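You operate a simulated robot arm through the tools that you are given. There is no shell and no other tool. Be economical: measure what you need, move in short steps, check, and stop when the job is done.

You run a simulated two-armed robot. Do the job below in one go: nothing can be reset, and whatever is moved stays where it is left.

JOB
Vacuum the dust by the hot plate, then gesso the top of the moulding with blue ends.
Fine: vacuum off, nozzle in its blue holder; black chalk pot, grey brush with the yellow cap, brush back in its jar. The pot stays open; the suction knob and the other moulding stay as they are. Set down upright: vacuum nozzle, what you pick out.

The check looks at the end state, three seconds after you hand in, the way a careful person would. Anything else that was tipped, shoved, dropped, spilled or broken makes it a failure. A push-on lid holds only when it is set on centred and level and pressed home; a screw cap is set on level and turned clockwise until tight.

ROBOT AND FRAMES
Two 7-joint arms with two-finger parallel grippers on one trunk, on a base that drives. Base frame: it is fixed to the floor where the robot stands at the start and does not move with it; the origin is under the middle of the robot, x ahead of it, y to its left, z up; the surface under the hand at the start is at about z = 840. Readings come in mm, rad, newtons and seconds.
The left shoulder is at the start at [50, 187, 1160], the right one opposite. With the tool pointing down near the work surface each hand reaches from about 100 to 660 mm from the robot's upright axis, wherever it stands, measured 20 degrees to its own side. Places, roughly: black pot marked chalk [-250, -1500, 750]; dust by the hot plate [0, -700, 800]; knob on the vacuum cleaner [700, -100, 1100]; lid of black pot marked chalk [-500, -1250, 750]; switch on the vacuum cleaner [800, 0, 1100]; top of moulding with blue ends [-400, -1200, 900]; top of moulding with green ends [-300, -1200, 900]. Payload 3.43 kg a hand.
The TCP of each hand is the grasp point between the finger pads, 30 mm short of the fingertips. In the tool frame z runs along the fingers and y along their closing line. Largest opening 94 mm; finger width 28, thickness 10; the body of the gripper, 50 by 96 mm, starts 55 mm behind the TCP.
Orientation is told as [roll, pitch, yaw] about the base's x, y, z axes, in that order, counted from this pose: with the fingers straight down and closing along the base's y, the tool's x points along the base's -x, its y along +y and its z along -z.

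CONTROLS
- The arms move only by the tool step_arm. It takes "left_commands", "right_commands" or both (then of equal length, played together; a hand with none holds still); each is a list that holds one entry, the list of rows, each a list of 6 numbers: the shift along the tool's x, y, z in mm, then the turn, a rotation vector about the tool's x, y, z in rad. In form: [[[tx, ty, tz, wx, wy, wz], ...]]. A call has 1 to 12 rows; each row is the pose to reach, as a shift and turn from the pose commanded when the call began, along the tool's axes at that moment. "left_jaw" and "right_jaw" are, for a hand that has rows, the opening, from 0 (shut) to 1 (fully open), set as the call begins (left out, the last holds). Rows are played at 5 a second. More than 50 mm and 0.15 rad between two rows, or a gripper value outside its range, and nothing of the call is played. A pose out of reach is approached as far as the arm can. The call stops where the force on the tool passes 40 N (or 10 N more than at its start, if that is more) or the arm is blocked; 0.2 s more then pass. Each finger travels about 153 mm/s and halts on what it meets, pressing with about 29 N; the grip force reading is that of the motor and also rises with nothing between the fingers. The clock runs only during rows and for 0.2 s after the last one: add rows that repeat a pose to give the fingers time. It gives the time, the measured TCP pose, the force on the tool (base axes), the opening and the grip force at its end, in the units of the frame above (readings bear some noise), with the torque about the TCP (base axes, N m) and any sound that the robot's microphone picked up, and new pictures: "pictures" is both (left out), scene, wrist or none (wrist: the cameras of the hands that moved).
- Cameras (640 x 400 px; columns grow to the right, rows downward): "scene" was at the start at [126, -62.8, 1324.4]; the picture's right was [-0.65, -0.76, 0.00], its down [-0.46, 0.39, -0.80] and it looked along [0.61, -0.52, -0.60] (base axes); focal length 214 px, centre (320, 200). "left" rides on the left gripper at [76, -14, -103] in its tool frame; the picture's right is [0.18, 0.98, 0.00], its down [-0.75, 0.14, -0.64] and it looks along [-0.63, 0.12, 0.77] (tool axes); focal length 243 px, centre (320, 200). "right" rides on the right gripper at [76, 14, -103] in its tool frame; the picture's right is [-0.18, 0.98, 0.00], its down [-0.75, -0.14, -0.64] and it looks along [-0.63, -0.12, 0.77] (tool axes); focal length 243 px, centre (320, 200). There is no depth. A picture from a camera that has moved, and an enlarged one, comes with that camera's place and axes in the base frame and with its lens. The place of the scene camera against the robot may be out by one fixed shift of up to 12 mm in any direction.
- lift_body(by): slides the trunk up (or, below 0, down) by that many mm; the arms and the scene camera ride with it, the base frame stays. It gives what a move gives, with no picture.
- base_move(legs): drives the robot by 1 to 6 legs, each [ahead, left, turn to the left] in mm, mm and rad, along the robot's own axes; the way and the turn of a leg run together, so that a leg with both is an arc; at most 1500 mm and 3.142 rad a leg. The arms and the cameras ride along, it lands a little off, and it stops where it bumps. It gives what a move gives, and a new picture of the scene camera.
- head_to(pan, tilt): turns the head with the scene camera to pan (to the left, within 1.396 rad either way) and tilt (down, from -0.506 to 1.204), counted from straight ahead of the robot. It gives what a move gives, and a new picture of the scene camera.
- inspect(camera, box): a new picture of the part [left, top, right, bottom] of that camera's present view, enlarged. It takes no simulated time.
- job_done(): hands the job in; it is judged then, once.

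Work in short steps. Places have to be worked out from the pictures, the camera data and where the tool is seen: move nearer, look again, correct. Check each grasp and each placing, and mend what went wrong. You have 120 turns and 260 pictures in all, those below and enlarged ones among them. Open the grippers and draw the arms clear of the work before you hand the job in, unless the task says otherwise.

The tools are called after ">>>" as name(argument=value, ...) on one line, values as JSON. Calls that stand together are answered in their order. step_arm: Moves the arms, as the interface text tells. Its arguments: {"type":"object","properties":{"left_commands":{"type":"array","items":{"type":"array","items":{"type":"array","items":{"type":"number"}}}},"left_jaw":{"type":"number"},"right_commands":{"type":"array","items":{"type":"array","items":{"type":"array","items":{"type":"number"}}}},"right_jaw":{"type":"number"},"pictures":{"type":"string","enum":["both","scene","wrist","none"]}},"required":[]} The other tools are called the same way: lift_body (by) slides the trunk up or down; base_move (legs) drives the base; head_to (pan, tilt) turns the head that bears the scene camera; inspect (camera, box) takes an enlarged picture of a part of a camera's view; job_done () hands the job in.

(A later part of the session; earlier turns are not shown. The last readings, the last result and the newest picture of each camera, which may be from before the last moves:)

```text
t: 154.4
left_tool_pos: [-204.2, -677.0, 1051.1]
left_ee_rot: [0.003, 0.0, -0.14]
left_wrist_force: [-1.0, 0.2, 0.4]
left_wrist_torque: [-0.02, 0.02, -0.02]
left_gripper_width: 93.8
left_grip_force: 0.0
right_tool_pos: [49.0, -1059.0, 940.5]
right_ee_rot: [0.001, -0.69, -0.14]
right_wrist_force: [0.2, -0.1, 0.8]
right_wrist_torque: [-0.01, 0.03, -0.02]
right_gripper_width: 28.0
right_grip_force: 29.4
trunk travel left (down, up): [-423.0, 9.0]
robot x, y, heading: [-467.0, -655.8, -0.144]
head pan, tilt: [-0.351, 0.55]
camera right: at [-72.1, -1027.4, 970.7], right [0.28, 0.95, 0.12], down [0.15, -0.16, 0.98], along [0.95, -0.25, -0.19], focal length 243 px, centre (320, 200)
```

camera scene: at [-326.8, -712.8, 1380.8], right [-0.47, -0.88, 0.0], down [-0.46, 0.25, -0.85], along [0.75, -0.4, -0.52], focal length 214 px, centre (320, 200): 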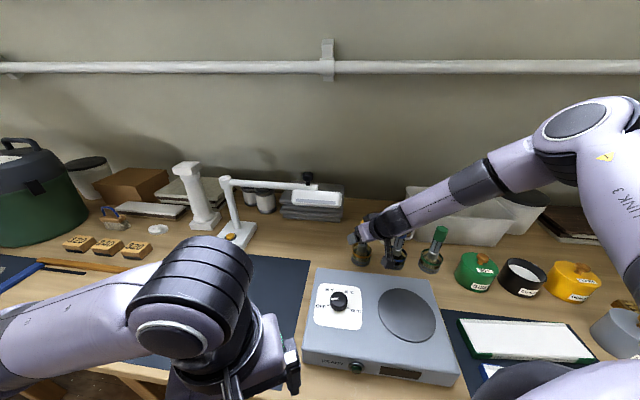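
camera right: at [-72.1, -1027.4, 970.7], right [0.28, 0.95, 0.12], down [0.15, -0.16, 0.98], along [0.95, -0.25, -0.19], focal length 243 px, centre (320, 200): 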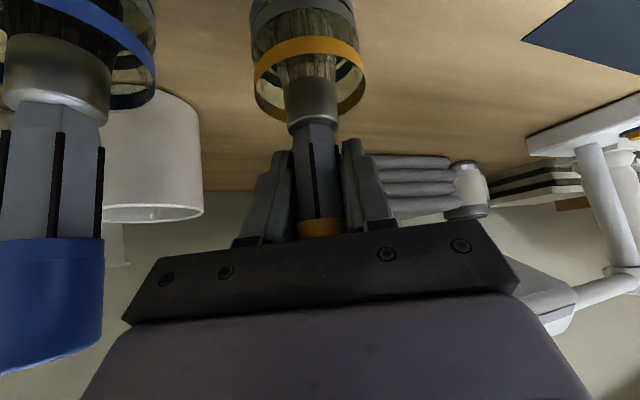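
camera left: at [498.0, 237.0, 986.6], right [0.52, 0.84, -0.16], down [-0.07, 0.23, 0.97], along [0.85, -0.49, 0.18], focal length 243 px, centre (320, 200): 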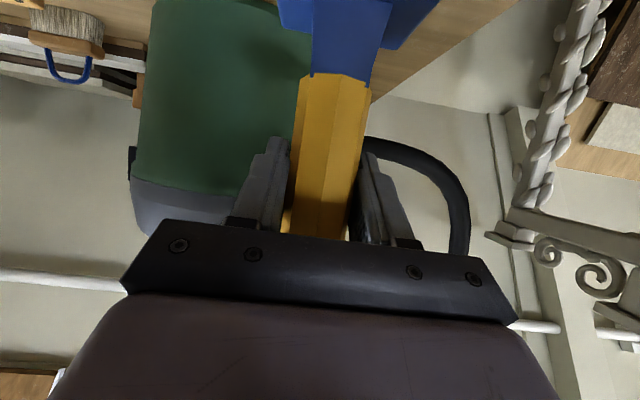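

Gripped (28 mm). Return pose: TCP (49, -1059, 940.5), yaw -0.14. Lift 120 mm.

>>> step_arm(right_commands=[[[-25, 0, -31, 0, 0, 0], [-51, 0, -62, 0, 0, 0], [-76, 0, -93, 0, 0, 0]]], pictures="both")

>>> inspect(camera="scene", box=[300, 170, 460, 290])

```text
t: 155.2
left_tool_pos: [-205.6, -676.0, 1051.2]
left_ee_rot: [0.002, -0.001, -0.141]
left_wrist_force: [0.2, -0.7, 0.9]
left_wrist_torque: [0.0, -0.01, -0.04]
left_gripper_width: 94.1
left_grip_force: 0.0
right_tool_pos: [47.9, -1057.4, 1060.6]
right_ee_rot: [-0.002, -0.691, -0.137]
right_wrist_force: [0.1, 1.1, -1.7]
right_wrist_torque: [0.0, 0.02, -0.03]
right_gripper_width: 28.0
right_grip_force: 29.3
trunk travel left (down, up): [-423.0, 9.0]
robot x, y, heading: [-464.4, -652.0, -0.143]
head pan, tilt: [-0.351, 0.55]
camera scene: at [-327.4, -712.5, 1380.8], right [-0.47, -0.88, 0.0], down [-0.46, 0.25, -0.85], along [0.75, -0.4, -0.52], focal length 214 px, centre (320, 200)
camera right: at [-72.8, -1027.2, 1091.0], right [0.28, 0.95, 0.12], down [0.15, -0.16, 0.98], along [0.95, -0.25, -0.19], focal length 243 px, centre (320, 200)
```

scene: 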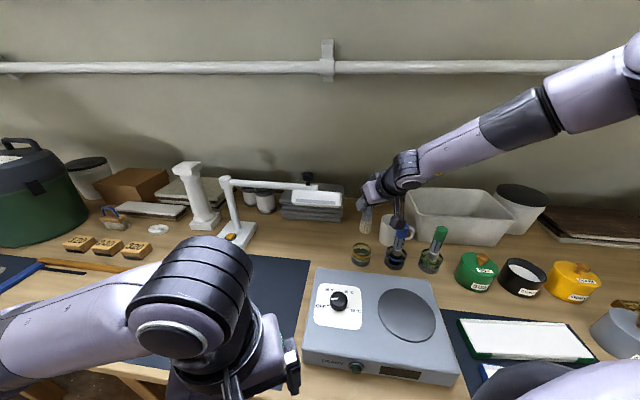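
right: 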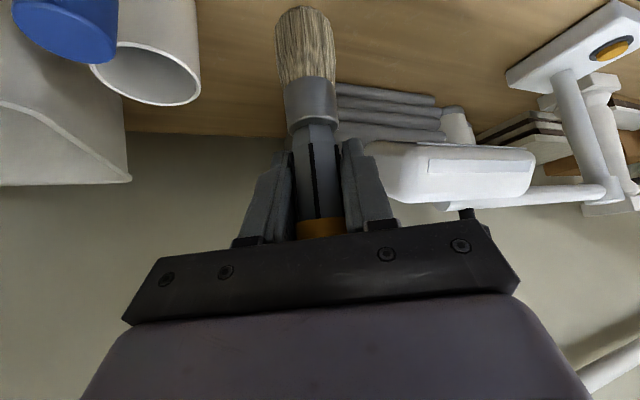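

```text
3.33 times, centred on (380, 230) of scene
camera zoom: at [-327.4, -712.5, 1380.8], right [-0.47, -0.88, 0.0], down [-0.46, 0.25, -0.85], along [0.75, -0.4, -0.52], focal length 715 px, centre (120, 100)
```

zoom: 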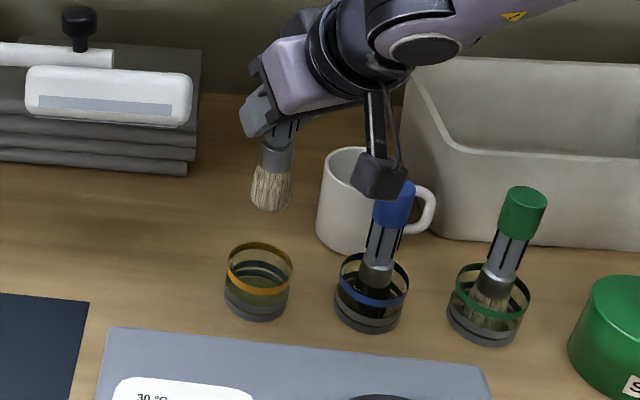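

Brush is out, jar undisturbed; bristle tip ≈92 mm below the TCP. Raise and retract it, then drive along the bench towards the chalk pot (≈(-240,-1405)).

>>> step_arm(right_commands=[[[-22, 0, -27, 0, 0, 0], [-44, 0, -54, 0, 0, 0], [-15, 0, -85, 0, 0, 0], [15, 0, -110, 0, 0, 0], [45, 0, -133, 0, 0, 0], [71, 0, -150, 0, 0, 0]]], pictures="none")

>>> base_move(legs=[[-53, 29, 0], [-214, -392, 0]])

>>> inspect(camera="right", box=[0, 0, 640, 400])

```text
t: 156.6
left_tool_pos: [-204.9, -676.5, 1051.5]
left_ee_rot: [0.002, 0.0, -0.141]
left_wrist_force: [-0.7, -0.1, 0.1]
left_wrist_torque: [-0.01, 0.0, 0.0]
left_gripper_width: 93.8
left_grip_force: 0.1
right_tool_pos: [-102.3, -1038.8, 1129.9]
right_ee_rot: [-0.001, -0.691, -0.139]
right_wrist_force: [-0.5, 0.3, -0.2]
right_wrist_torque: [0.0, 0.02, -0.02]
right_gripper_width: 28.0
right_grip_force: 29.1
trunk travel left (down, up): [-423.0, 9.0]
robot x, y, heading: [-463.3, -655.2, -0.138]
head pan, tilt: [-0.351, 0.55]
```

```text
t: 161.1
left_tool_pos: [-521.3, -994.2, 1050.8]
left_ee_rot: [0.001, 0.002, -0.152]
left_wrist_force: [-0.2, -0.2, -0.4]
left_wrist_torque: [-0.01, -0.01, 0.0]
left_gripper_width: 94.0
left_grip_force: 0.1
right_tool_pos: [-425.0, -1358.4, 1129.9]
right_ee_rot: [0.001, -0.692, -0.155]
right_wrist_force: [-0.2, 0.2, -0.1]
right_wrist_torque: [0.01, -0.05, 0.02]
right_gripper_width: 27.8
right_grip_force: 29.0
trunk travel left (down, up): [-423.0, 9.0]
robot x, y, heading: [-782.1, -971.4, -0.151]
head pan, tilt: [-0.351, 0.55]
camera scene: at [-644.7, -1029.1, 1380.8], right [-0.48, -0.88, 0.0], down [-0.46, 0.25, -0.85], along [0.75, -0.41, -0.52], focal length 214 px, centre (320, 200)
```

scene: 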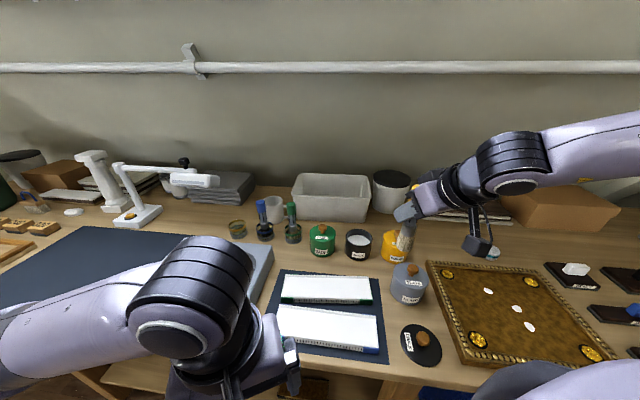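

```text
1.00 times, centred on (320, 200) of right (not enlarged: the box is as wide or as high as the picture)
camera zoom: at [-545.1, -1324.8, 1160.3], right [0.29, 0.95, 0.12], down [0.15, -0.17, 0.98], along [0.95, -0.27, -0.19], focal length 243 px, centre (320, 200)
```

zoom: 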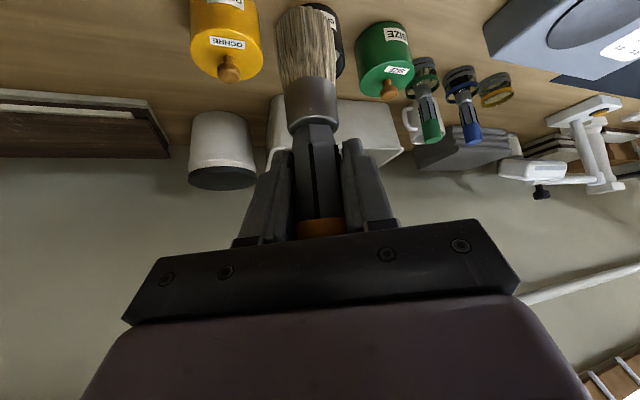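

Zoom on the chalk pot and mouldings to fix their places.

>>> inspect(camera="scene", box=[300, 215, 428, 295])

>>> inspect(camera="scene", box=[260, 255, 450, 374])

```text
5.00 times, centred on (364, 255) of scene
camera zoom: at [-644.7, -1029.1, 1380.8], right [-0.48, -0.88, 0.0], down [-0.46, 0.25, -0.85], along [0.75, -0.41, -0.52], focal length 1072 px, centre (100, -75)
```

zoom: 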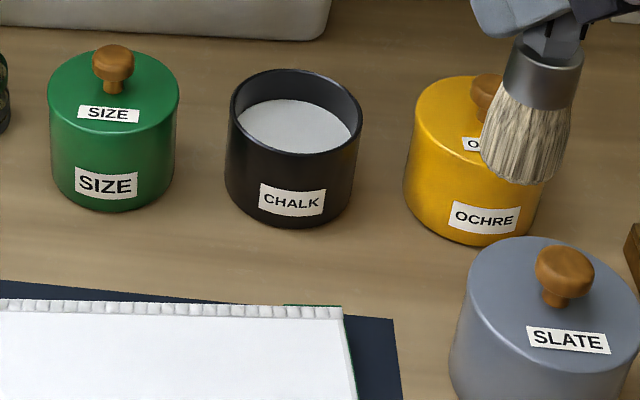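

```text
3.36 times, centred on (355, 314) of scene
camera zoom: at [-644.7, -1029.1, 1380.8], right [-0.48, -0.88, 0.0], down [-0.46, 0.25, -0.85], along [0.75, -0.41, -0.52], focal length 721 px, centre (202, -185)
```

zoom: 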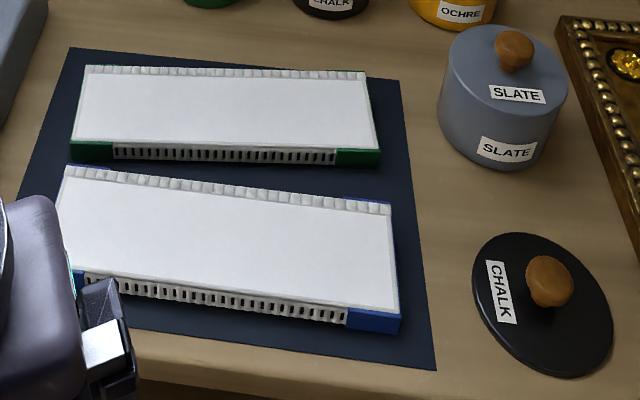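

Chalk pot: centre ≈(-229,-1407), rim z≈905, surface ≈890. Nose the base in by 60 mm, then bring the brush above the pot.

>>> base_move(legs=[[53, -29, 0]])

```text
t: 162.0
left_tool_pos: [-474.1, -1030.8, 1050.4]
left_ee_rot: [0.003, 0.002, -0.151]
left_wrist_force: [-0.4, -0.1, -0.6]
left_wrist_torque: [0.0, 0.01, 0.02]
left_gripper_width: 94.1
left_grip_force: 0.1
right_tool_pos: [-376.2, -1394.2, 1130.2]
right_ee_rot: [0.0, -0.691, -0.153]
right_wrist_force: [0.0, -0.5, 0.2]
right_wrist_torque: [0.02, -0.01, 0.04]
right_gripper_width: 27.9
right_grip_force: 29.0
trunk travel left (down, up): [-423.0, 9.0]
robot x, y, heading: [-733.3, -1006.5, -0.159]
head pan, tilt: [-0.351, 0.55]
camera scene: at [-596.9, -1066.2, 1380.6], right [-0.48, -0.88, 0.0], down [-0.46, 0.25, -0.85], along [0.75, -0.41, -0.52], focal length 214 px, centre (320, 200)
```

scene: 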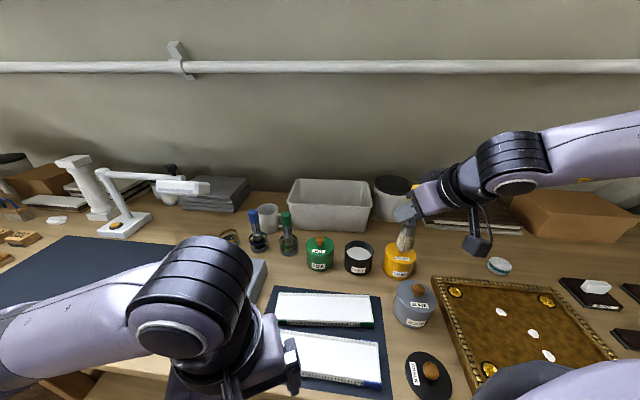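

Advance 155 mm over the pot and lower to just above the rim.

>>> step_arm(right_commands=[[[-31, 3, 25, 0, 0, 0], [-62, 6, 51, 0, 0, 0], [-92, 9, 76, 0, 0, 0], [-107, 11, 114, 0, 0, 0], [-81, 11, 145, 0, 0, 0], [-56, 11, 176, 0, 0, 0], [-44, 11, 190, 0, 0, 0]]], pictures="both")

>>> inspect(camera="scene", box=[300, 195, 428, 295])

```text
t: 163.6
left_tool_pos: [-475.5, -1030.6, 1050.9]
left_ee_rot: [0.003, 0.001, -0.152]
left_wrist_force: [-0.4, 1.1, -0.6]
left_wrist_torque: [0.03, 0.0, 0.04]
left_gripper_width: 94.1
left_grip_force: 0.2
right_tool_pos: [-220.3, -1407.4, 1009.6]
right_ee_rot: [0.001, -0.692, -0.153]
right_wrist_force: [-0.1, 0.1, -0.7]
right_wrist_torque: [-0.03, -0.02, 0.01]
right_gripper_width: 27.8
right_grip_force: 28.6
trunk travel left (down, up): [-423.0, 9.0]
robot x, y, heading: [-734.2, -1003.5, -0.156]
head pan, tilt: [-0.351, 0.55]
camera scene: at [-597.7, -1065.7, 1380.8], right [-0.48, -0.88, 0.0], down [-0.46, 0.25, -0.85], along [0.75, -0.41, -0.52], focal length 214 px, centre (320, 200)
camera right: at [-341.5, -1373.9, 1040.9], right [0.29, 0.95, 0.12], down [0.15, -0.17, 0.98], along [0.95, -0.26, -0.19], focal length 243 px, centre (320, 200)
```

scene: 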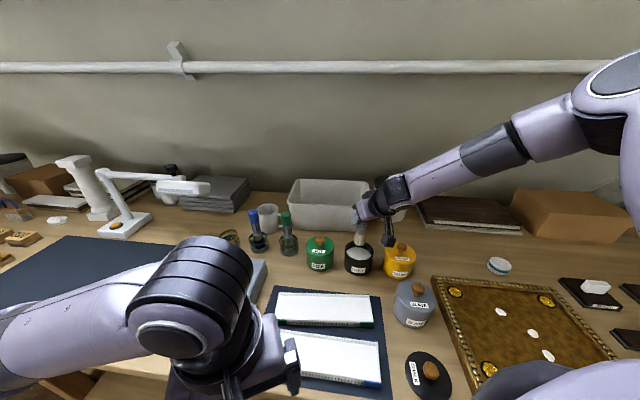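
right: 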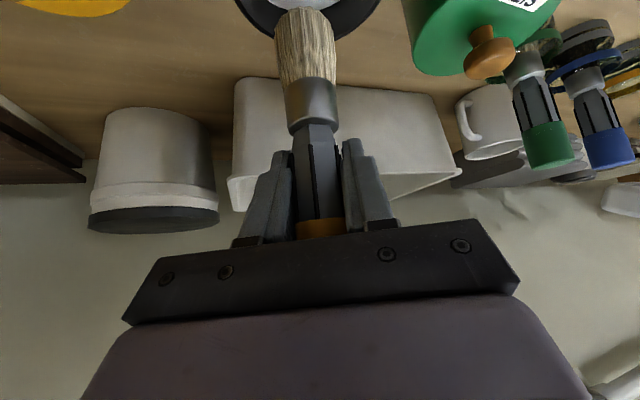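

```text
4.00 times, centred on (364, 245) of scene
camera zoom: at [-597.7, -1065.7, 1380.8], right [-0.48, -0.88, 0.0], down [-0.46, 0.25, -0.85], along [0.75, -0.41, -0.52], focal length 858 px, centre (144, 20)
```

zoom: 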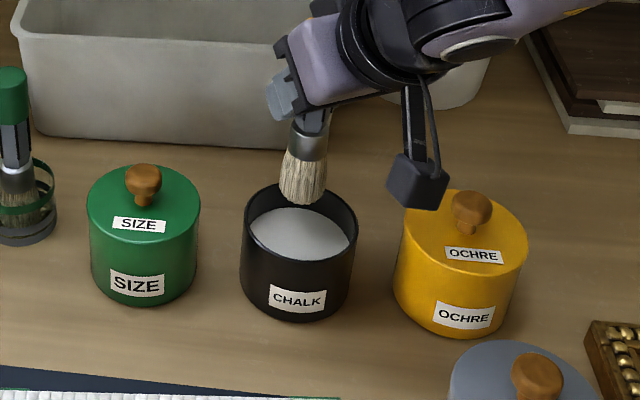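

Brush tip is centred over the pot. Dip ~38 mm down (about 10 mm into the chalk).

>>> step_arm(right_commands=[[[10, 0, 12, 0, 0, 0], [19, 0, 23, 0, 0, 0], [24, 0, 29, 0, 0, 0], [27, 0, 32, 0, 0, 0], [27, 5, 32, 0, 0, 0], [27, -5, 32, 0, 0, 0], [27, 0, 32, 0, 0, 0]]], pictures="none")

>>> inspect(camera="scene", box=[300, 195, 428, 295])

```text
t: 165.2
left_tool_pos: [-475.8, -1028.8, 1052.3]
left_ee_rot: [0.0, -0.001, -0.152]
left_wrist_force: [-0.8, 0.2, -0.8]
left_wrist_torque: [0.01, -0.02, 0.02]
left_gripper_width: 93.9
left_grip_force: 0.1
right_tool_pos: [-220.6, -1405.9, 974.5]
right_ee_rot: [-0.001, -0.7, -0.15]
right_wrist_force: [3.5, 0.2, 25.7]
right_wrist_torque: [-0.09, -0.12, -0.01]
right_gripper_width: 27.8
right_grip_force: 28.5
trunk travel left (down, up): [-423.0, 9.0]
robot x, y, heading: [-737.3, -1004.8, -0.152]
head pan, tilt: [-0.351, 0.55]
```

```text
4.00 times, centred on (364, 245) of scene
camera zoom: at [-599.5, -1063.7, 1381.2], right [-0.48, -0.88, 0.0], down [-0.46, 0.25, -0.85], along [0.75, -0.41, -0.52], focal length 858 px, centre (144, 20)
```

zoom: 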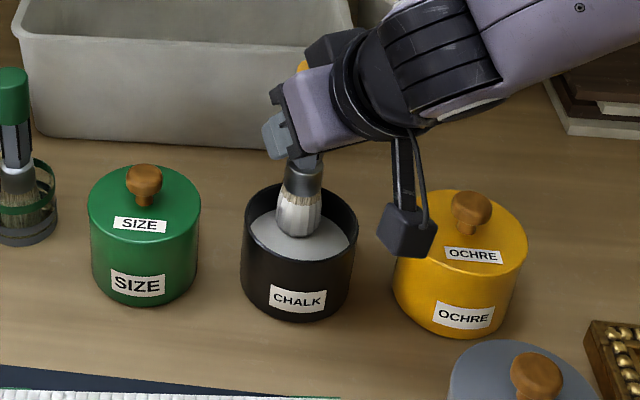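

Bristles turned white (25 N reaction, pot bottom/paste). Lift out.

>>> step_arm(right_commands=[[[-10, 0, -12, 0, 0, 0], [-30, 0, -37, 0, 0, 0], [-55, 0, -67, 0, 0, 0], [-80, 0, -97, 0, 0, 0]]], pictures="wrist")

>>> inspect(camera="scene", box=[300, 175, 428, 275])

```text
t: 166.2
left_tool_pos: [-474.9, -1030.7, 1050.9]
left_ee_rot: [0.001, 0.001, -0.151]
left_wrist_force: [-0.1, 0.4, -0.2]
left_wrist_torque: [-0.02, -0.04, 0.0]
left_gripper_width: 94.3
left_grip_force: 0.0
right_tool_pos: [-224.5, -1406.7, 1098.0]
right_ee_rot: [0.0, -0.691, -0.152]
right_wrist_force: [-0.5, 0.6, 0.2]
right_wrist_torque: [0.02, -0.03, -0.03]
right_gripper_width: 28.1
right_grip_force: 29.1
trunk travel left (down, up): [-423.0, 9.0]
robot x, y, heading: [-736.7, -1006.2, -0.15]
head pan, tilt: [-0.351, 0.55]
camera right: at [-345.6, -1374.2, 1127.0], right [0.29, 0.95, 0.12], down [0.15, -0.17, 0.98], along [0.95, -0.26, -0.19], focal length 243 px, centre (320, 200)
```

right: 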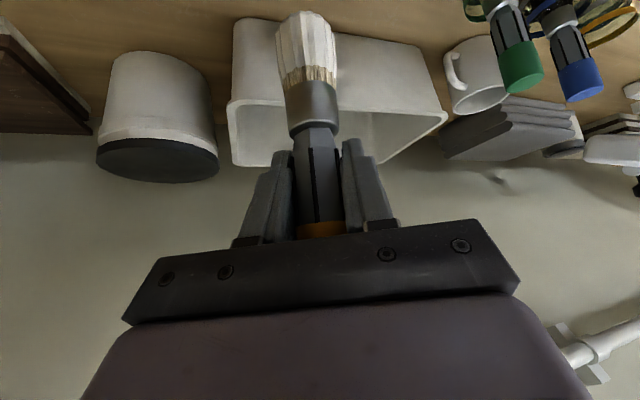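

```text
4.00 times, centred on (364, 225) of scene
camera zoom: at [-598.2, -1065.4, 1380.8], right [-0.48, -0.88, 0.0], down [-0.46, 0.25, -0.85], along [0.75, -0.41, -0.52], focal length 858 px, centre (144, 100)
```

zoom: 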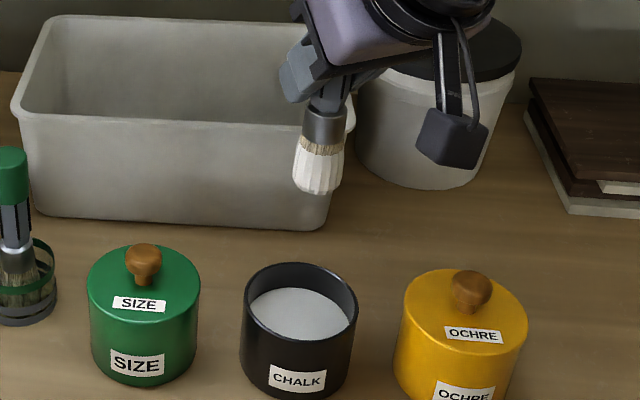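

Brush loaded. Now raise/retract and reposition: base back to d≈-130, s≈963, squared to the bench, so the blue moulding (top ≈ s 1065–1300, d 350–413, z≈867) lies ahead of the right hand.

>>> step_arm(right_commands=[[[-19, 0, -23, 0, 0, 0], [10, 0, -48, 0, 0, 0], [39, 0, -72, 0, 0, 0], [68, 0, -96, 0, 0, 0], [97, 0, -119, 0, 0, 0]]], pictures="none")

>>> base_move(legs=[[1, 321, 0], [0, 0, -0.49]])

>>> head_to(pan=-0.5, tilt=0.65)

```text
t: 167.4
left_tool_pos: [-474.8, -1030.4, 1050.8]
left_ee_rot: [0.001, 0.001, -0.152]
left_wrist_force: [0.0, -0.4, 0.7]
left_wrist_torque: [0.0, -0.01, -0.01]
left_gripper_width: 94.1
left_grip_force: 0.0
right_tool_pos: [-371.9, -1384.3, 1123.4]
right_ee_rot: [0.001, -0.693, -0.154]
right_wrist_force: [-0.4, 0.3, 0.0]
right_wrist_torque: [-0.01, -0.04, 0.02]
right_gripper_width: 27.9
right_grip_force: 29.1
trunk travel left (down, up): [-423.0, 9.0]
robot x, y, heading: [-732.9, -1007.7, -0.156]
head pan, tilt: [-0.351, 0.55]
```

```text
t: 172.2
left_tool_pos: [-469.2, -837.9, 1050.2]
left_ee_rot: [0.002, 0.0, -0.66]
left_wrist_force: [-0.1, -0.8, -0.3]
left_wrist_torque: [0.01, 0.05, -0.01]
left_gripper_width: 94.0
left_grip_force: 0.1
right_tool_pos: [-549.5, -1197.0, 1124.0]
right_ee_rot: [-0.003, -0.693, -0.658]
right_wrist_force: [0.5, -0.8, -1.7]
right_wrist_torque: [0.03, 0.0, -0.04]
right_gripper_width: 28.2
right_grip_force: 29.5
trunk travel left (down, up): [-423.0, 9.0]
robot x, y, heading: [-682.4, -688.9, -0.665]
head pan, tilt: [-0.351, 0.55]
camera scene: at [-589.1, -808.5, 1380.8], right [-0.85, -0.53, 0.0], down [-0.28, 0.44, -0.85], along [0.45, -0.72, -0.52], focal length 214 px, centre (320, 200)
```

scene: 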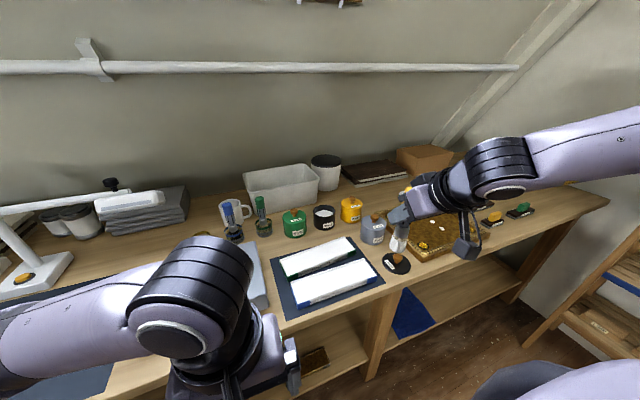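

```text
t: 172.9
left_tool_pos: [-468.5, -837.4, 1051.0]
left_ee_rot: [0.001, 0.0, -0.66]
left_wrist_force: [0.8, 0.5, 0.6]
left_wrist_torque: [0.04, 0.04, 0.02]
left_gripper_width: 93.9
left_grip_force: 0.2
right_tool_pos: [-549.8, -1197.6, 1123.8]
right_ee_rot: [-0.001, -0.692, -0.659]
right_wrist_force: [-0.5, 0.8, -0.3]
right_wrist_torque: [0.02, 0.0, 0.02]
right_gripper_width: 28.0
right_grip_force: 29.0
trunk travel left (down, up): [-423.0, 9.0]
robot x, y, heading: [-687.7, -688.3, -0.664]
head pan, tilt: [-0.499, 0.649]
camera scene: at [-601.8, -811.8, 1372.0], right [-0.92, -0.4, 0.0], down [-0.24, 0.55, -0.8], along [0.32, -0.73, -0.6], focal length 214 px, centre (320, 200)
```

scene: 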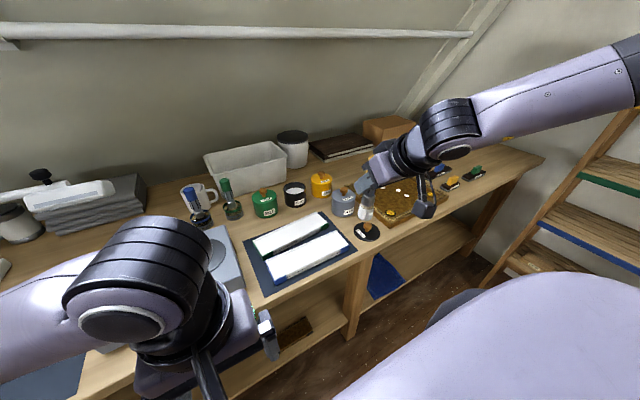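

Full view of the moulding now. Enlarge it to fix its corners from this side.

>>> inspect(camera="scene", box=[235, 205, 363, 293])

```text
4.55 times, centred on (299, 249) of scene
camera zoom: at [-601.8, -811.8, 1372.0], right [-0.92, -0.4, 0.0], down [-0.24, 0.55, -0.8], along [0.32, -0.73, -0.6], focal length 975 px, centre (416, -23)
```

zoom: 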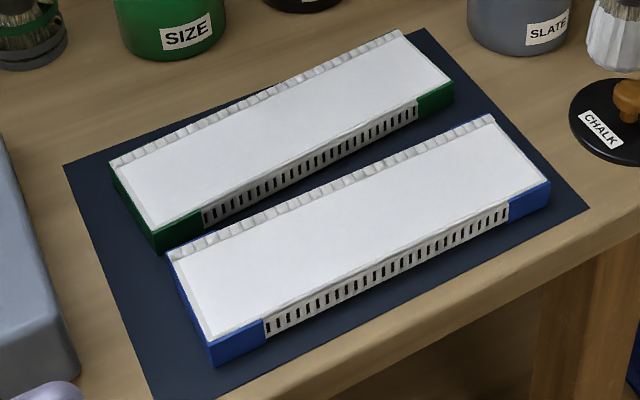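

Corners agree between views: centre ≈(-408,-1177), length 235 along the bench, width ~62, top z≈864. Move the base 70 mm ahead for reach, then hover the brush above the right front of the top.

>>> base_move(legs=[[70, 0, 0.01]])

```text
t: 174.0
left_tool_pos: [-411.3, -877.6, 1050.4]
left_ee_rot: [0.0, 0.002, -0.651]
left_wrist_force: [0.0, -0.1, 0.6]
left_wrist_torque: [0.05, 0.04, -0.02]
left_gripper_width: 94.0
left_grip_force: 0.0
right_tool_pos: [-488.6, -1237.1, 1124.1]
right_ee_rot: [0.0, -0.692, -0.648]
right_wrist_force: [-0.6, -0.2, -0.8]
right_wrist_torque: [-0.01, 0.04, -0.01]
right_gripper_width: 27.7
right_grip_force: 29.2
trunk travel left (down, up): [-423.0, 9.0]
robot x, y, heading: [-629.9, -735.0, -0.648]
head pan, tilt: [-0.499, 0.649]
camera scene: at [-545.2, -853.5, 1371.8], right [-0.91, -0.41, 0.0], down [-0.25, 0.55, -0.8], along [0.33, -0.73, -0.61], focal length 214 px, centre (320, 200)
```

scene: 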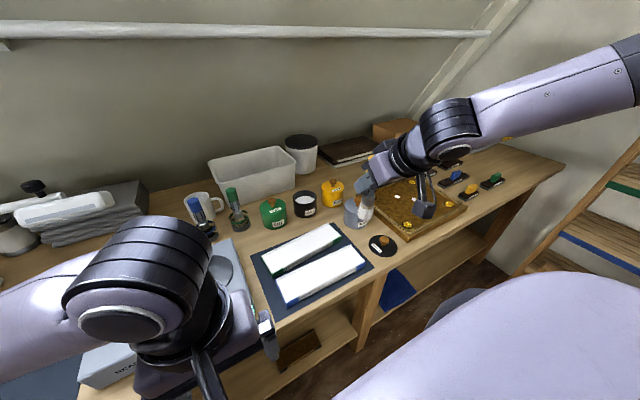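

Lower to hover (tip ~36 mm above) over the right end of the front lane.

>>> step_arm(right_commands=[[[23, -3, 39, 0, 0, 0], [46, -6, 78, 0, 0, 0], [69, -9, 117, 0, 0, 0]]], pictures="wrist")

>>> inspect(camera="scene", box=[255, 205, 383, 305])

```text
t: 174.8
left_tool_pos: [-411.4, -878.0, 1050.1]
left_ee_rot: [0.001, 0.002, -0.647]
left_wrist_force: [0.1, -0.6, 0.5]
left_wrist_torque: [0.0, 0.0, -0.03]
left_gripper_width: 93.8
left_grip_force: 0.0
right_tool_pos: [-477.4, -1258.0, 988.5]
right_ee_rot: [0.002, -0.693, -0.65]
right_wrist_force: [0.1, 1.0, -0.7]
right_wrist_torque: [0.02, 0.02, -0.01]
right_gripper_width: 27.6
right_grip_force: 29.2
trunk travel left (down, up): [-423.0, 9.0]
robot x, y, heading: [-632.8, -727.7, -0.649]
head pan, tilt: [-0.499, 0.649]
camera right: at [-566.8, -1170.8, 1018.0], right [0.71, 0.7, 0.12], down [0.05, -0.22, 0.98], along [0.71, -0.68, -0.19], focal length 243 px, centre (320, 200)
```

right: 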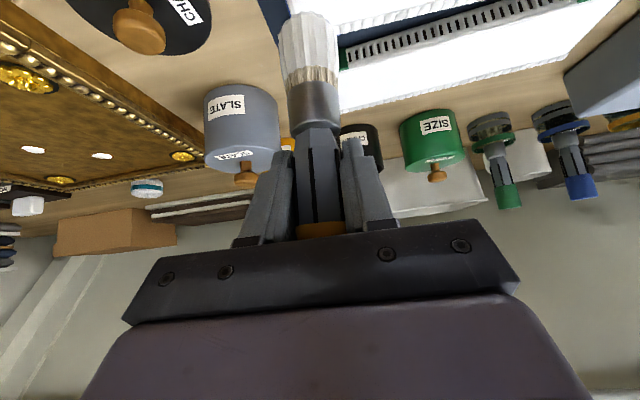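

```text
4.00 times, centred on (319, 255) of scene
camera zoom: at [-545.7, -853.6, 1371.9], right [-0.91, -0.41, 0.0], down [-0.25, 0.55, -0.8], along [0.33, -0.73, -0.61], focal length 858 px, centre (324, -20)
```

zoom: 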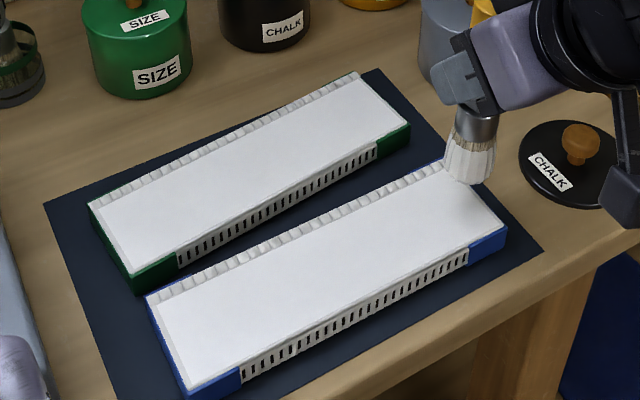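

Tip is right over the front-right corner area. Lower gently to contact.

>>> step_arm(right_commands=[[[13, 0, 15, 0, 0, 0], [18, 0, 22, 0, 0, 0], [20, 0, 25, 0, 0, 0], [22, 0, 27, 0, 0, 0]]], pictures="none")

>>> inspect(camera="scene", box=[319, 215, 383, 265])

```text
t: 175.8
left_tool_pos: [-411.8, -875.1, 1050.9]
left_ee_rot: [-0.001, -0.002, -0.649]
left_wrist_force: [-0.8, -0.3, 0.1]
left_wrist_torque: [-0.01, 0.03, 0.05]
left_gripper_width: 94.2
left_grip_force: 0.0
right_tool_pos: [-476.5, -1257.4, 958.4]
right_ee_rot: [-0.002, -0.7, -0.646]
right_wrist_force: [-1.3, 2.2, 18.1]
right_wrist_torque: [0.21, 0.38, -0.03]
right_gripper_width: 27.7
right_grip_force: 29.0
trunk travel left (down, up): [-423.0, 9.0]
robot x, y, heading: [-627.8, -732.2, -0.652]
head pan, tilt: [-0.499, 0.649]
```

```text
8.00 times, centred on (351, 240) of scene
camera zoom: at [-546.6, -851.1, 1372.6], right [-0.91, -0.41, 0.0], down [-0.25, 0.55, -0.8], along [0.33, -0.73, -0.6], focal length 1716 px, centre (72, -120)
```

zoom: 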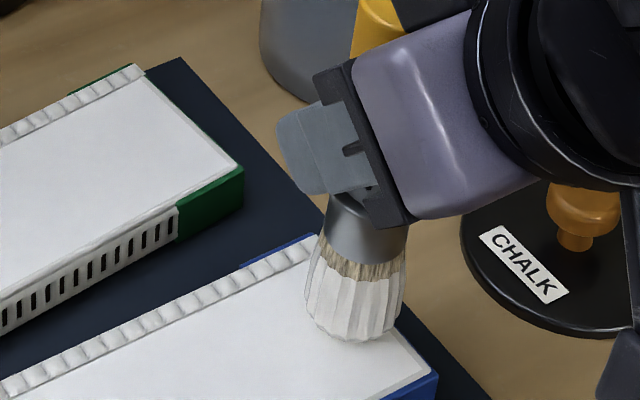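

Contact at TCP z≈958 (18 N – a bit firm). Ease off 2 mm, shift to the front lane and stroke leftwards slowly.

>>> step_arm(right_commands=[[[8.7, 0, -9.8, 0, 0, 0], [9.1, 24, -10.1, 0, 0, 0], [9.5, 48, -10.5, 0, 0, 0], [9.9, 72, -10.8, 0, 0, 0], [10.3, 96, -11.1, 0, 0, 0], [10.7, 120, -11.4, 0, 0, 0], [11.1, 144, -11.7, 0, 0, 0], [11.4, 168, -12, 0, 0, 0], [11.8, 190, -12.3, 0, 0, 0], [12.1, 210, -12.6, 0, 0, 0]]], pictures="none")

>>> inspect(camera="scene", box=[255, 205, 383, 305])

```text
t: 178.0
left_tool_pos: [-412.4, -876.9, 1050.8]
left_ee_rot: [0.0, 0.0, -0.648]
left_wrist_force: [-0.2, 0.2, -0.5]
left_wrist_torque: [-0.02, 0.02, -0.03]
left_gripper_width: 94.0
left_grip_force: 0.0
right_tool_pos: [-393.7, -1117.1, 989.5]
right_ee_rot: [-0.001, -0.69, -0.646]
right_wrist_force: [0.0, 0.7, -0.6]
right_wrist_torque: [0.0, -0.04, -0.01]
right_gripper_width: 27.7
right_grip_force: 29.2
right hand out of reach, approached as far as the arm can: row 7, 8, 9, 10
trunk travel left (down, up): [-423.0, 9.0]
robot x, y, heading: [-629.5, -731.3, -0.647]
head pan, tilt: [-0.499, 0.649]
```

```text
4.00 times, centred on (319, 255) of scene
camera zoom: at [-546.0, -852.8, 1372.0], right [-0.91, -0.41, 0.0], down [-0.25, 0.55, -0.8], along [0.33, -0.73, -0.6], focal length 858 px, centre (324, -20)
```

zoom: 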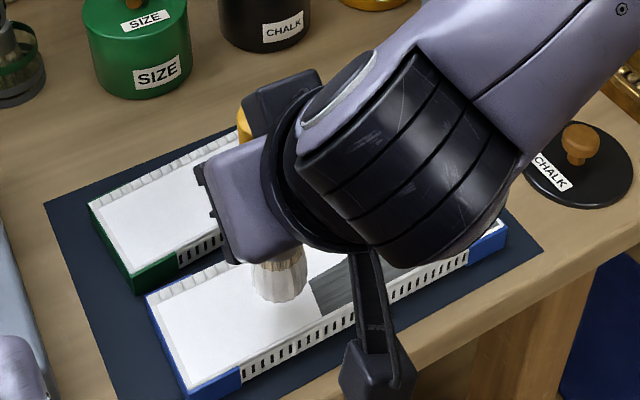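

The hand reached its leftward limit and lifted. Move it back to the right, raised, to see the result so far.

>>> step_arm(right_commands=[[[-13, -40, -15, 0, 0, 0], [-25, -80, -31, 0, 0, 0], [-25, -125, -31, 0, 0, 0], [-25, -170, -31, 0, 0, 0], [-25, -215, -31, 0, 0, 0]]], pictures="none")

>>> inspect(camera="scene", box=[255, 205, 383, 305])

```text
t: 179.2
left_tool_pos: [-411.6, -876.8, 1051.6]
left_ee_rot: [0.001, -0.001, -0.649]
left_wrist_force: [-0.1, -0.7, 0.7]
left_wrist_torque: [-0.01, 0.01, 0.01]
left_gripper_width: 94.1
left_grip_force: 0.2
right_tool_pos: [-524.2, -1287.4, 1027.3]
right_ee_rot: [0.001, -0.694, -0.648]
right_wrist_force: [0.3, -0.6, -0.9]
right_wrist_torque: [0.0, -0.01, -0.03]
right_gripper_width: 27.7
right_grip_force: 28.9
trunk travel left (down, up): [-423.0, 9.0]
robot x, y, heading: [-631.0, -730.9, -0.656]
head pan, tilt: [-0.499, 0.649]
```

```text
4.00 times, centred on (319, 255) of scene
camera zoom: at [-546.4, -853.1, 1372.0], right [-0.91, -0.41, 0.0], down [-0.25, 0.55, -0.8], along [0.33, -0.73, -0.6], focal length 858 px, centre (324, -20)
```

zoom: 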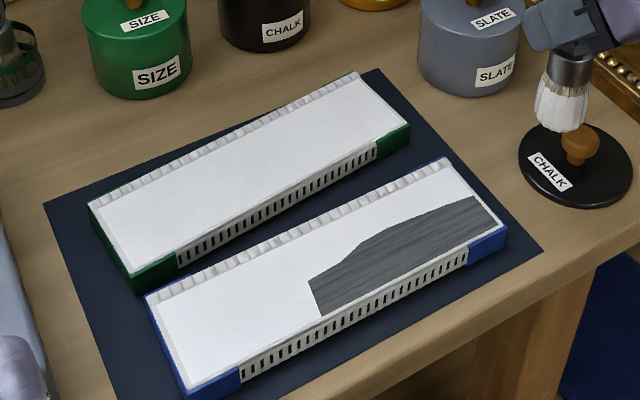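

Gesso shows as the grey streaked band, front half painted on the right part; moulding hasn't shifted. Next: the back lanes on the right half.

>>> step_arm(right_commands=[[[-14, 23, 11.5, 0, 0, 0], [-18, 46, 34.5, 0, 0, 0], [4, 46, 61.5, 0, 0, 0], [17.8, 46, 78, 0, 0, 0], [18.2, 70, 77.7, 0, 0, 0], [18.6, 94, 77.4, 0, 0, 0], [19, 118, 77.1, 0, 0, 0], [19.3, 142, 76.8, 0, 0, 0], [19.7, 166, 76.5, 0, 0, 0], [12, 166, 82.9, 0, 0, 0], [11.6, 142, 83.2, 0, 0, 0], [11.2, 118, 83.5, 0, 0, 0]]], pictures="none")

>>> step_arm(right_commands=[[[-0.4, -24, 0.3, 0, 0, 0], [-0.8, -48, 0.6, 0, 0, 0], [-1.2, -74, 0.9, 0, 0, 0], [-20, -74, -23, 0, 0, 0], [-45, -95, -50, 0, 0, 0], [-45, -135, -50, 0, 0, 0]]], pictures="none")

>>> inspect(camera="scene", box=[255, 205, 383, 305])

```text
t: 181.8
left_tool_pos: [-411.9, -875.8, 1051.2]
left_ee_rot: [-0.001, 0.002, -0.65]
left_wrist_force: [-0.8, 0.5, 0.7]
left_wrist_torque: [0.01, -0.01, 0.01]
left_gripper_width: 94.4
left_grip_force: 0.1
right_tool_pos: [-417.6, -1221.1, 956.3]
right_ee_rot: [0.0, -0.695, -0.647]
right_wrist_force: [0.8, 0.8, 9.8]
right_wrist_torque: [0.14, 0.01, 0.0]
right_gripper_width: 27.6
right_grip_force: 28.7
trunk travel left (down, up): [-423.0, 9.0]
robot x, y, heading: [-630.3, -730.0, -0.651]
head pan, tilt: [-0.499, 0.649]
```

```text
t: 183.2
left_tool_pos: [-412.8, -877.1, 1051.0]
left_ee_rot: [0.002, 0.0, -0.65]
left_wrist_force: [-0.1, 0.1, 0.4]
left_wrist_torque: [0.01, -0.01, 0.01]
left_gripper_width: 94.1
left_grip_force: 0.0
right_tool_pos: [-498.8, -1328.9, 1024.1]
right_ee_rot: [0.002, -0.691, -0.649]
right_wrist_force: [0.5, -0.7, -0.7]
right_wrist_torque: [0.01, -0.04, -0.01]
right_gripper_width: 27.3
right_grip_force: 28.9
trunk travel left (down, up): [-423.0, 9.0]
robot x, y, heading: [-627.2, -729.4, -0.651]
head pan, tilt: [-0.499, 0.649]
```

```text
4.00 times, centred on (319, 255) of scene
camera zoom: at [-546.5, -853.5, 1371.9], right [-0.91, -0.41, 0.0], down [-0.25, 0.55, -0.8], along [0.33, -0.73, -0.6], focal length 858 px, centre (324, -20)
```

zoom: 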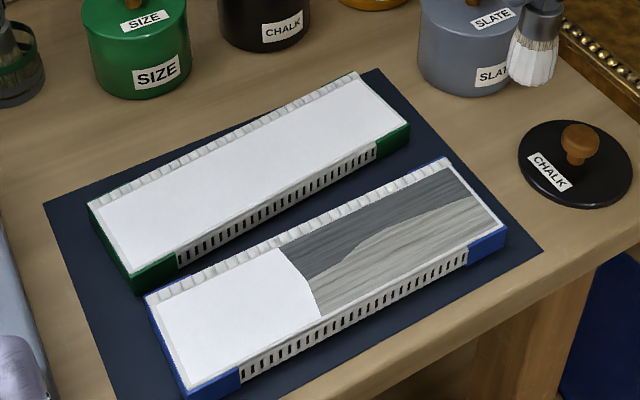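

Right half is fully covered up to its borders. Shift the base 130 mm left for the left half.

>>> base_move(legs=[[0, 130, 0]])

```text
t: 184.9
left_tool_pos: [-333.8, -774.3, 1051.4]
left_ee_rot: [0.001, 0.0, -0.647]
left_wrist_force: [-0.1, 0.9, 0.3]
left_wrist_torque: [0.0, -0.01, 0.0]
left_gripper_width: 94.1
left_grip_force: 0.1
right_tool_pos: [-418.0, -1226.6, 1023.9]
right_ee_rot: [-0.001, -0.691, -0.647]
right_wrist_force: [-0.2, 0.2, -0.7]
right_wrist_torque: [0.0, 0.01, -0.03]
right_gripper_width: 27.9
right_grip_force: 29.2
trunk travel left (down, up): [-423.0, 9.0]
robot x, y, heading: [-549.6, -628.4, -0.654]
head pan, tilt: [-0.499, 0.649]
camera scene: at [-468.1, -750.4, 1372.0], right [-0.91, -0.41, 0.0], down [-0.25, 0.55, -0.8], along [0.33, -0.73, -0.6], focal length 214 px, centre (320, 200)
```

scene: 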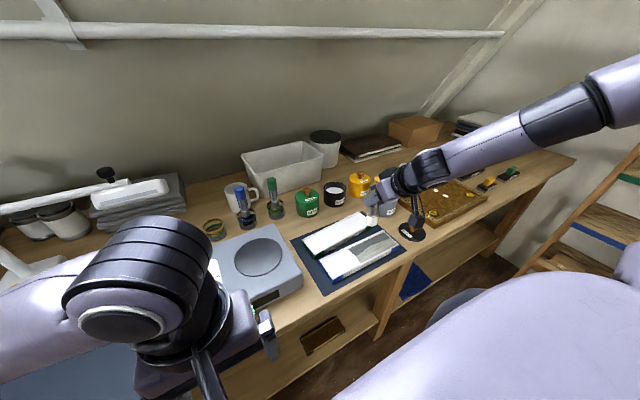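

Stroke the left half: front lane leftwards, then start the middle lane back.

>>> step_arm(right_commands=[[[21.8, 15, -5, 0, 0, 0], [52.3, 30, -4.3, 0, 0, 0], [68.2, 30, 15, 0, 0, 0], [76.5, 30, 25, 0, 0, 0], [76.9, 54, 24.7, 0, 0, 0], [77.3, 78, 24.4, 0, 0, 0], [77.6, 102, 24.1, 0, 0, 0], [78, 126, 23.8, 0, 0, 0], [78.5, 153, 23.4, 0, 0, 0], [66.9, 153, 32.9, 0, 0, 0], [66.5, 129, 33.2, 0, 0, 0], [66.1, 105, 33.5, 0, 0, 0]]], pictures="none")

```text
t: 187.5
left_tool_pos: [-334.6, -774.3, 1051.6]
left_ee_rot: [0.001, 0.001, -0.648]
left_wrist_force: [0.3, 0.1, -0.3]
left_wrist_torque: [0.01, 0.06, 0.0]
left_gripper_width: 94.1
left_grip_force: 0.1
right_tool_pos: [-380.3, -1127.4, 958.5]
right_ee_rot: [-0.001, -0.691, -0.648]
right_wrist_force: [-0.9, -0.6, -1.5]
right_wrist_torque: [-0.01, -0.05, -0.02]
right_gripper_width: 27.5
right_grip_force: 29.0
trunk travel left (down, up): [-423.0, 9.0]
robot x, y, heading: [-550.4, -626.0, -0.653]
head pan, tilt: [-0.499, 0.649]
```

No contact force at 958.5; lower 3 mm more and continue middle and back lanes.

>>> step_arm(right_commands=[[[1.9, 0, 2.3, 0, 0, 0], [1.5, -24, 2.6, 0, 0, 0], [1.1, -48, 2.9, 0, 0, 0], [0.8, -67, 3.2, 0, 0, 0], [-10, -67, 12.1, 0, 0, 0], [-9.7, -43, 11.9, 0, 0, 0], [-9.3, -19, 11.5, 0, 0, 0], [-8.9, 5, 11.2, 0, 0, 0], [-8.5, 29, 10.9, 0, 0, 0], [-8.1, 52, 10.6, 0, 0, 0], [-15, 52, 16.3, 0, 0, 0], [-15.4, 28, 16.6, 0, 0, 0]]], pictures="none")

>>> step_arm(right_commands=[[[-0.4, -24, 0.3, 0, 0, 0], [-0.8, -48, 0.6, 0, 0, 0], [-1.2, -72, 0.9, 0, 0, 0], [-20, -74, -23, 0, 0, 0], [-45, -95, -50, 0, 0, 0], [-45, -135, -50, 0, 0, 0], [-45, -175, -50, 0, 0, 0]]], pictures="none")

>>> inspect(camera="scene", box=[285, 200, 413, 300])

```text
t: 190.1
left_tool_pos: [-334.2, -773.8, 1051.0]
left_ee_rot: [0.002, -0.001, -0.648]
left_wrist_force: [-0.3, -0.7, 0.3]
left_wrist_torque: [0.01, -0.02, -0.01]
left_gripper_width: 94.0
left_grip_force: 0.0
right_tool_pos: [-343.0, -1113.5, 953.6]
right_ee_rot: [0.004, -0.693, -0.647]
right_wrist_force: [4.1, 4.7, 16.3]
right_wrist_torque: [0.32, -0.4, 0.06]
right_gripper_width: 27.9
right_grip_force: 28.7
trunk travel left (down, up): [-423.0, 9.0]
robot x, y, heading: [-549.4, -623.9, -0.649]
head pan, tilt: [-0.499, 0.649]
```

```text
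t: 191.7
left_tool_pos: [-335.3, -774.4, 1050.8]
left_ee_rot: [0.001, -0.002, -0.648]
left_wrist_force: [0.6, 0.3, 0.3]
left_wrist_torque: [-0.03, -0.02, -0.04]
left_gripper_width: 93.8
left_grip_force: 0.1
right_tool_pos: [-450.2, -1257.8, 1020.5]
right_ee_rot: [0.0, -0.69, -0.649]
right_wrist_force: [0.1, -0.2, 0.1]
right_wrist_torque: [-0.01, 0.0, -0.03]
right_gripper_width: 27.5
right_grip_force: 29.1
trunk travel left (down, up): [-423.0, 9.0]
robot x, y, heading: [-552.5, -626.7, -0.654]
head pan, tilt: [-0.499, 0.649]
```

```text
4.00 times, centred on (349, 250) of scene
camera zoom: at [-468.4, -750.8, 1372.0], right [-0.91, -0.41, 0.0], down [-0.25, 0.55, -0.8], along [0.33, -0.73, -0.6], focal length 858 px, centre (204, 0)
```

zoom: 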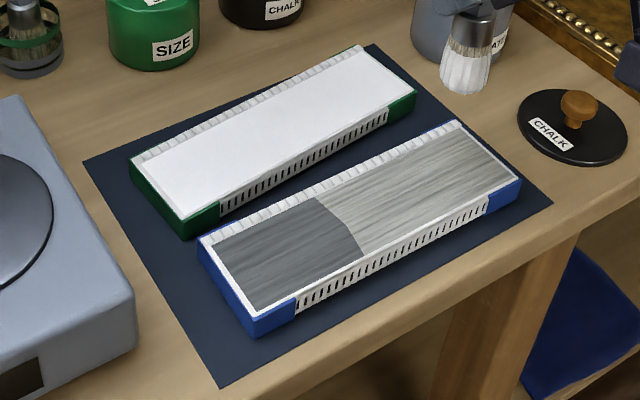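

The whole top is covered, the green-ended moulding is untouched. Raise the brush and return to the brush-jar stance.

>>> step_arm(right_commands=[[[-8, 27, -29, 0, 0, 0], [-16, 55, -58, 0, 0, 0], [-24, 82, -88, 0, 0, 0], [-31.5, 110, -117, 0, 0, 0]]], pictures="none")

>>> base_move(legs=[[0, 0, 0.51], [86, -15, 0]])

>>> head_to(pan=-0.35, tilt=0.55)

```text
t: 192.7
left_tool_pos: [-333.9, -773.8, 1051.6]
left_ee_rot: [-0.001, 0.0, -0.647]
left_wrist_force: [-0.1, 0.1, 0.5]
left_wrist_torque: [0.01, -0.03, 0.01]
left_gripper_width: 93.8
left_grip_force: 0.0
right_tool_pos: [-421.2, -1136.4, 1131.3]
right_ee_rot: [-0.003, -0.69, -0.648]
right_wrist_force: [-0.4, -0.5, 0.0]
right_wrist_torque: [-0.02, 0.0, 0.02]
right_gripper_width: 27.5
right_grip_force: 28.8
trunk travel left (down, up): [-423.0, 9.0]
robot x, y, heading: [-548.1, -627.1, -0.652]
head pan, tilt: [-0.499, 0.649]
```

```text
t: 195.3
left_tool_pos: [-207.7, -674.5, 1051.0]
left_ee_rot: [0.001, 0.002, -0.132]
left_wrist_force: [0.6, -0.3, -1.0]
left_wrist_torque: [0.01, 0.04, -0.02]
left_gripper_width: 93.8
left_grip_force: 0.0
right_tool_pos: [-105.2, -1031.3, 1130.4]
right_ee_rot: [0.002, -0.693, -0.132]
right_wrist_force: [-0.3, 0.1, 0.0]
right_wrist_torque: [0.03, -0.01, -0.01]
right_gripper_width: 27.4
right_grip_force: 29.3
trunk travel left (down, up): [-423.0, 9.0]
robot x, y, heading: [-467.6, -654.7, -0.13]
head pan, tilt: [-0.499, 0.649]
camera scene: at [-340.1, -721.5, 1371.8], right [-0.59, -0.81, 0.0], down [-0.49, 0.36, -0.8], along [0.64, -0.47, -0.61], focal length 214 px, centre (320, 200)
```

scene: 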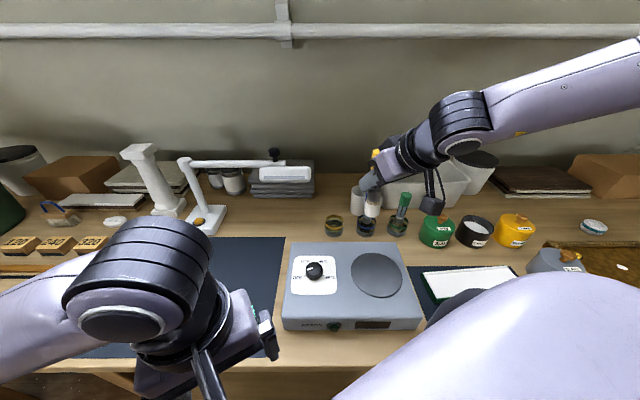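

```text
t: 196.0
left_tool_pos: [-209.6, -674.8, 1050.3]
left_ee_rot: [0.002, -0.001, -0.131]
left_wrist_force: [0.1, 0.4, 0.4]
left_wrist_torque: [0.02, 0.0, 0.02]
left_gripper_width: 94.5
left_grip_force: 0.0
right_tool_pos: [-105.9, -1032.4, 1131.3]
right_ee_rot: [-0.001, -0.69, -0.131]
right_wrist_force: [-0.4, -1.0, -0.8]
right_wrist_torque: [-0.02, -0.03, 0.0]
right_gripper_width: 27.6
right_grip_force: 29.6
trunk travel left (down, up): [-423.0, 9.0]
robot x, y, heading: [-473.2, -652.0, -0.134]
head pan, tilt: [-0.351, 0.55]
camera scene: at [-331.7, -711.7, 1380.7], right [-0.47, -0.88, 0.0], down [-0.46, 0.24, -0.85], along [0.75, -0.4, -0.52], focal length 214 px, centre (320, 200)
```

scene: 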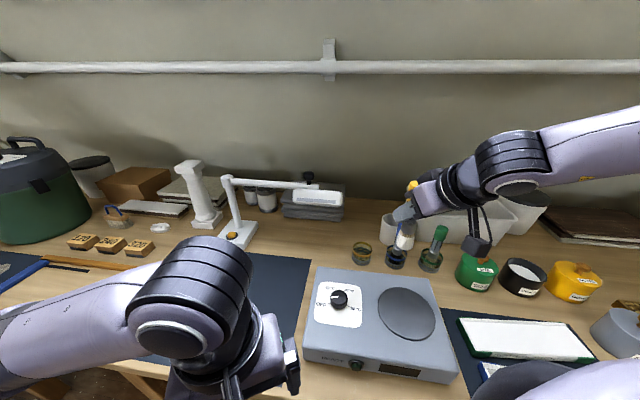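

Same stance. Bring the brush above its jar (TCP ≈ (49,-1059,1060)) and check alignment.

>>> step_arm(right_commands=[[[-31, -2, 25.5, 0, 0, 0], [-62, -3, 51, 0, 0, 0], [-92.5, -5, 76.5, 0, 0, 0], [-121, -6, 100, 0, 0, 0], [-98.7, -6, 127, 0, 0, 0], [-75.8, -6, 154.7, 0, 0, 0]]], pictures="wrist")

>>> inspect(camera="scene", box=[320, 180, 448, 280])

```text
t: 197.4
left_tool_pos: [-208.7, -674.8, 1049.3]
left_ee_rot: [0.002, -0.001, -0.132]
left_wrist_force: [0.5, -0.1, -0.7]
left_wrist_torque: [0.0, 0.0, 0.0]
left_gripper_width: 94.1
left_grip_force: 0.1
right_tool_pos: [48.4, -1057.7, 1060.0]
right_ee_rot: [0.001, -0.691, -0.132]
right_wrist_force: [-1.0, -0.5, -1.0]
right_wrist_torque: [-0.02, -0.02, -0.01]
right_gripper_width: 27.6
right_grip_force: 28.9
trunk travel left (down, up): [-423.0, 9.0]
robot x, y, heading: [-469.3, -656.0, -0.138]
head pan, tilt: [-0.351, 0.55]
camera right: at [-72.6, -1027.6, 1090.1], right [0.27, 0.96, 0.12], down [0.15, -0.16, 0.97], along [0.95, -0.25, -0.19], focal length 243 px, centre (320, 200)
```

right: 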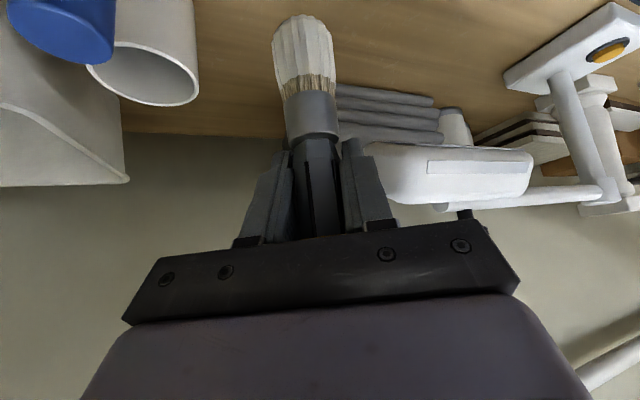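

```text
4.00 times, centred on (384, 230) of scene
camera zoom: at [-331.1, -711.8, 1380.7], right [-0.47, -0.89, 0.0], down [-0.46, 0.24, -0.85], along [0.75, -0.4, -0.52], focal length 858 px, centre (64, 80)
```

zoom: 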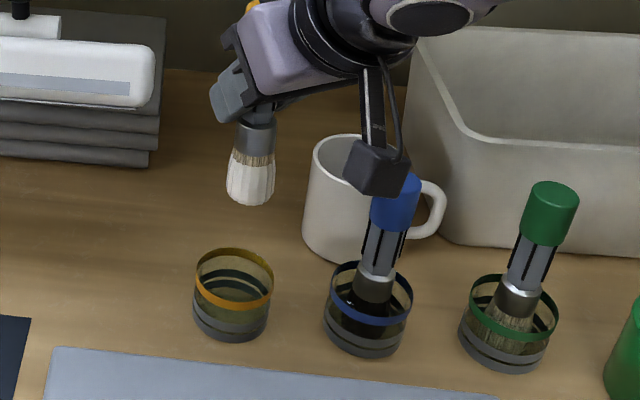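

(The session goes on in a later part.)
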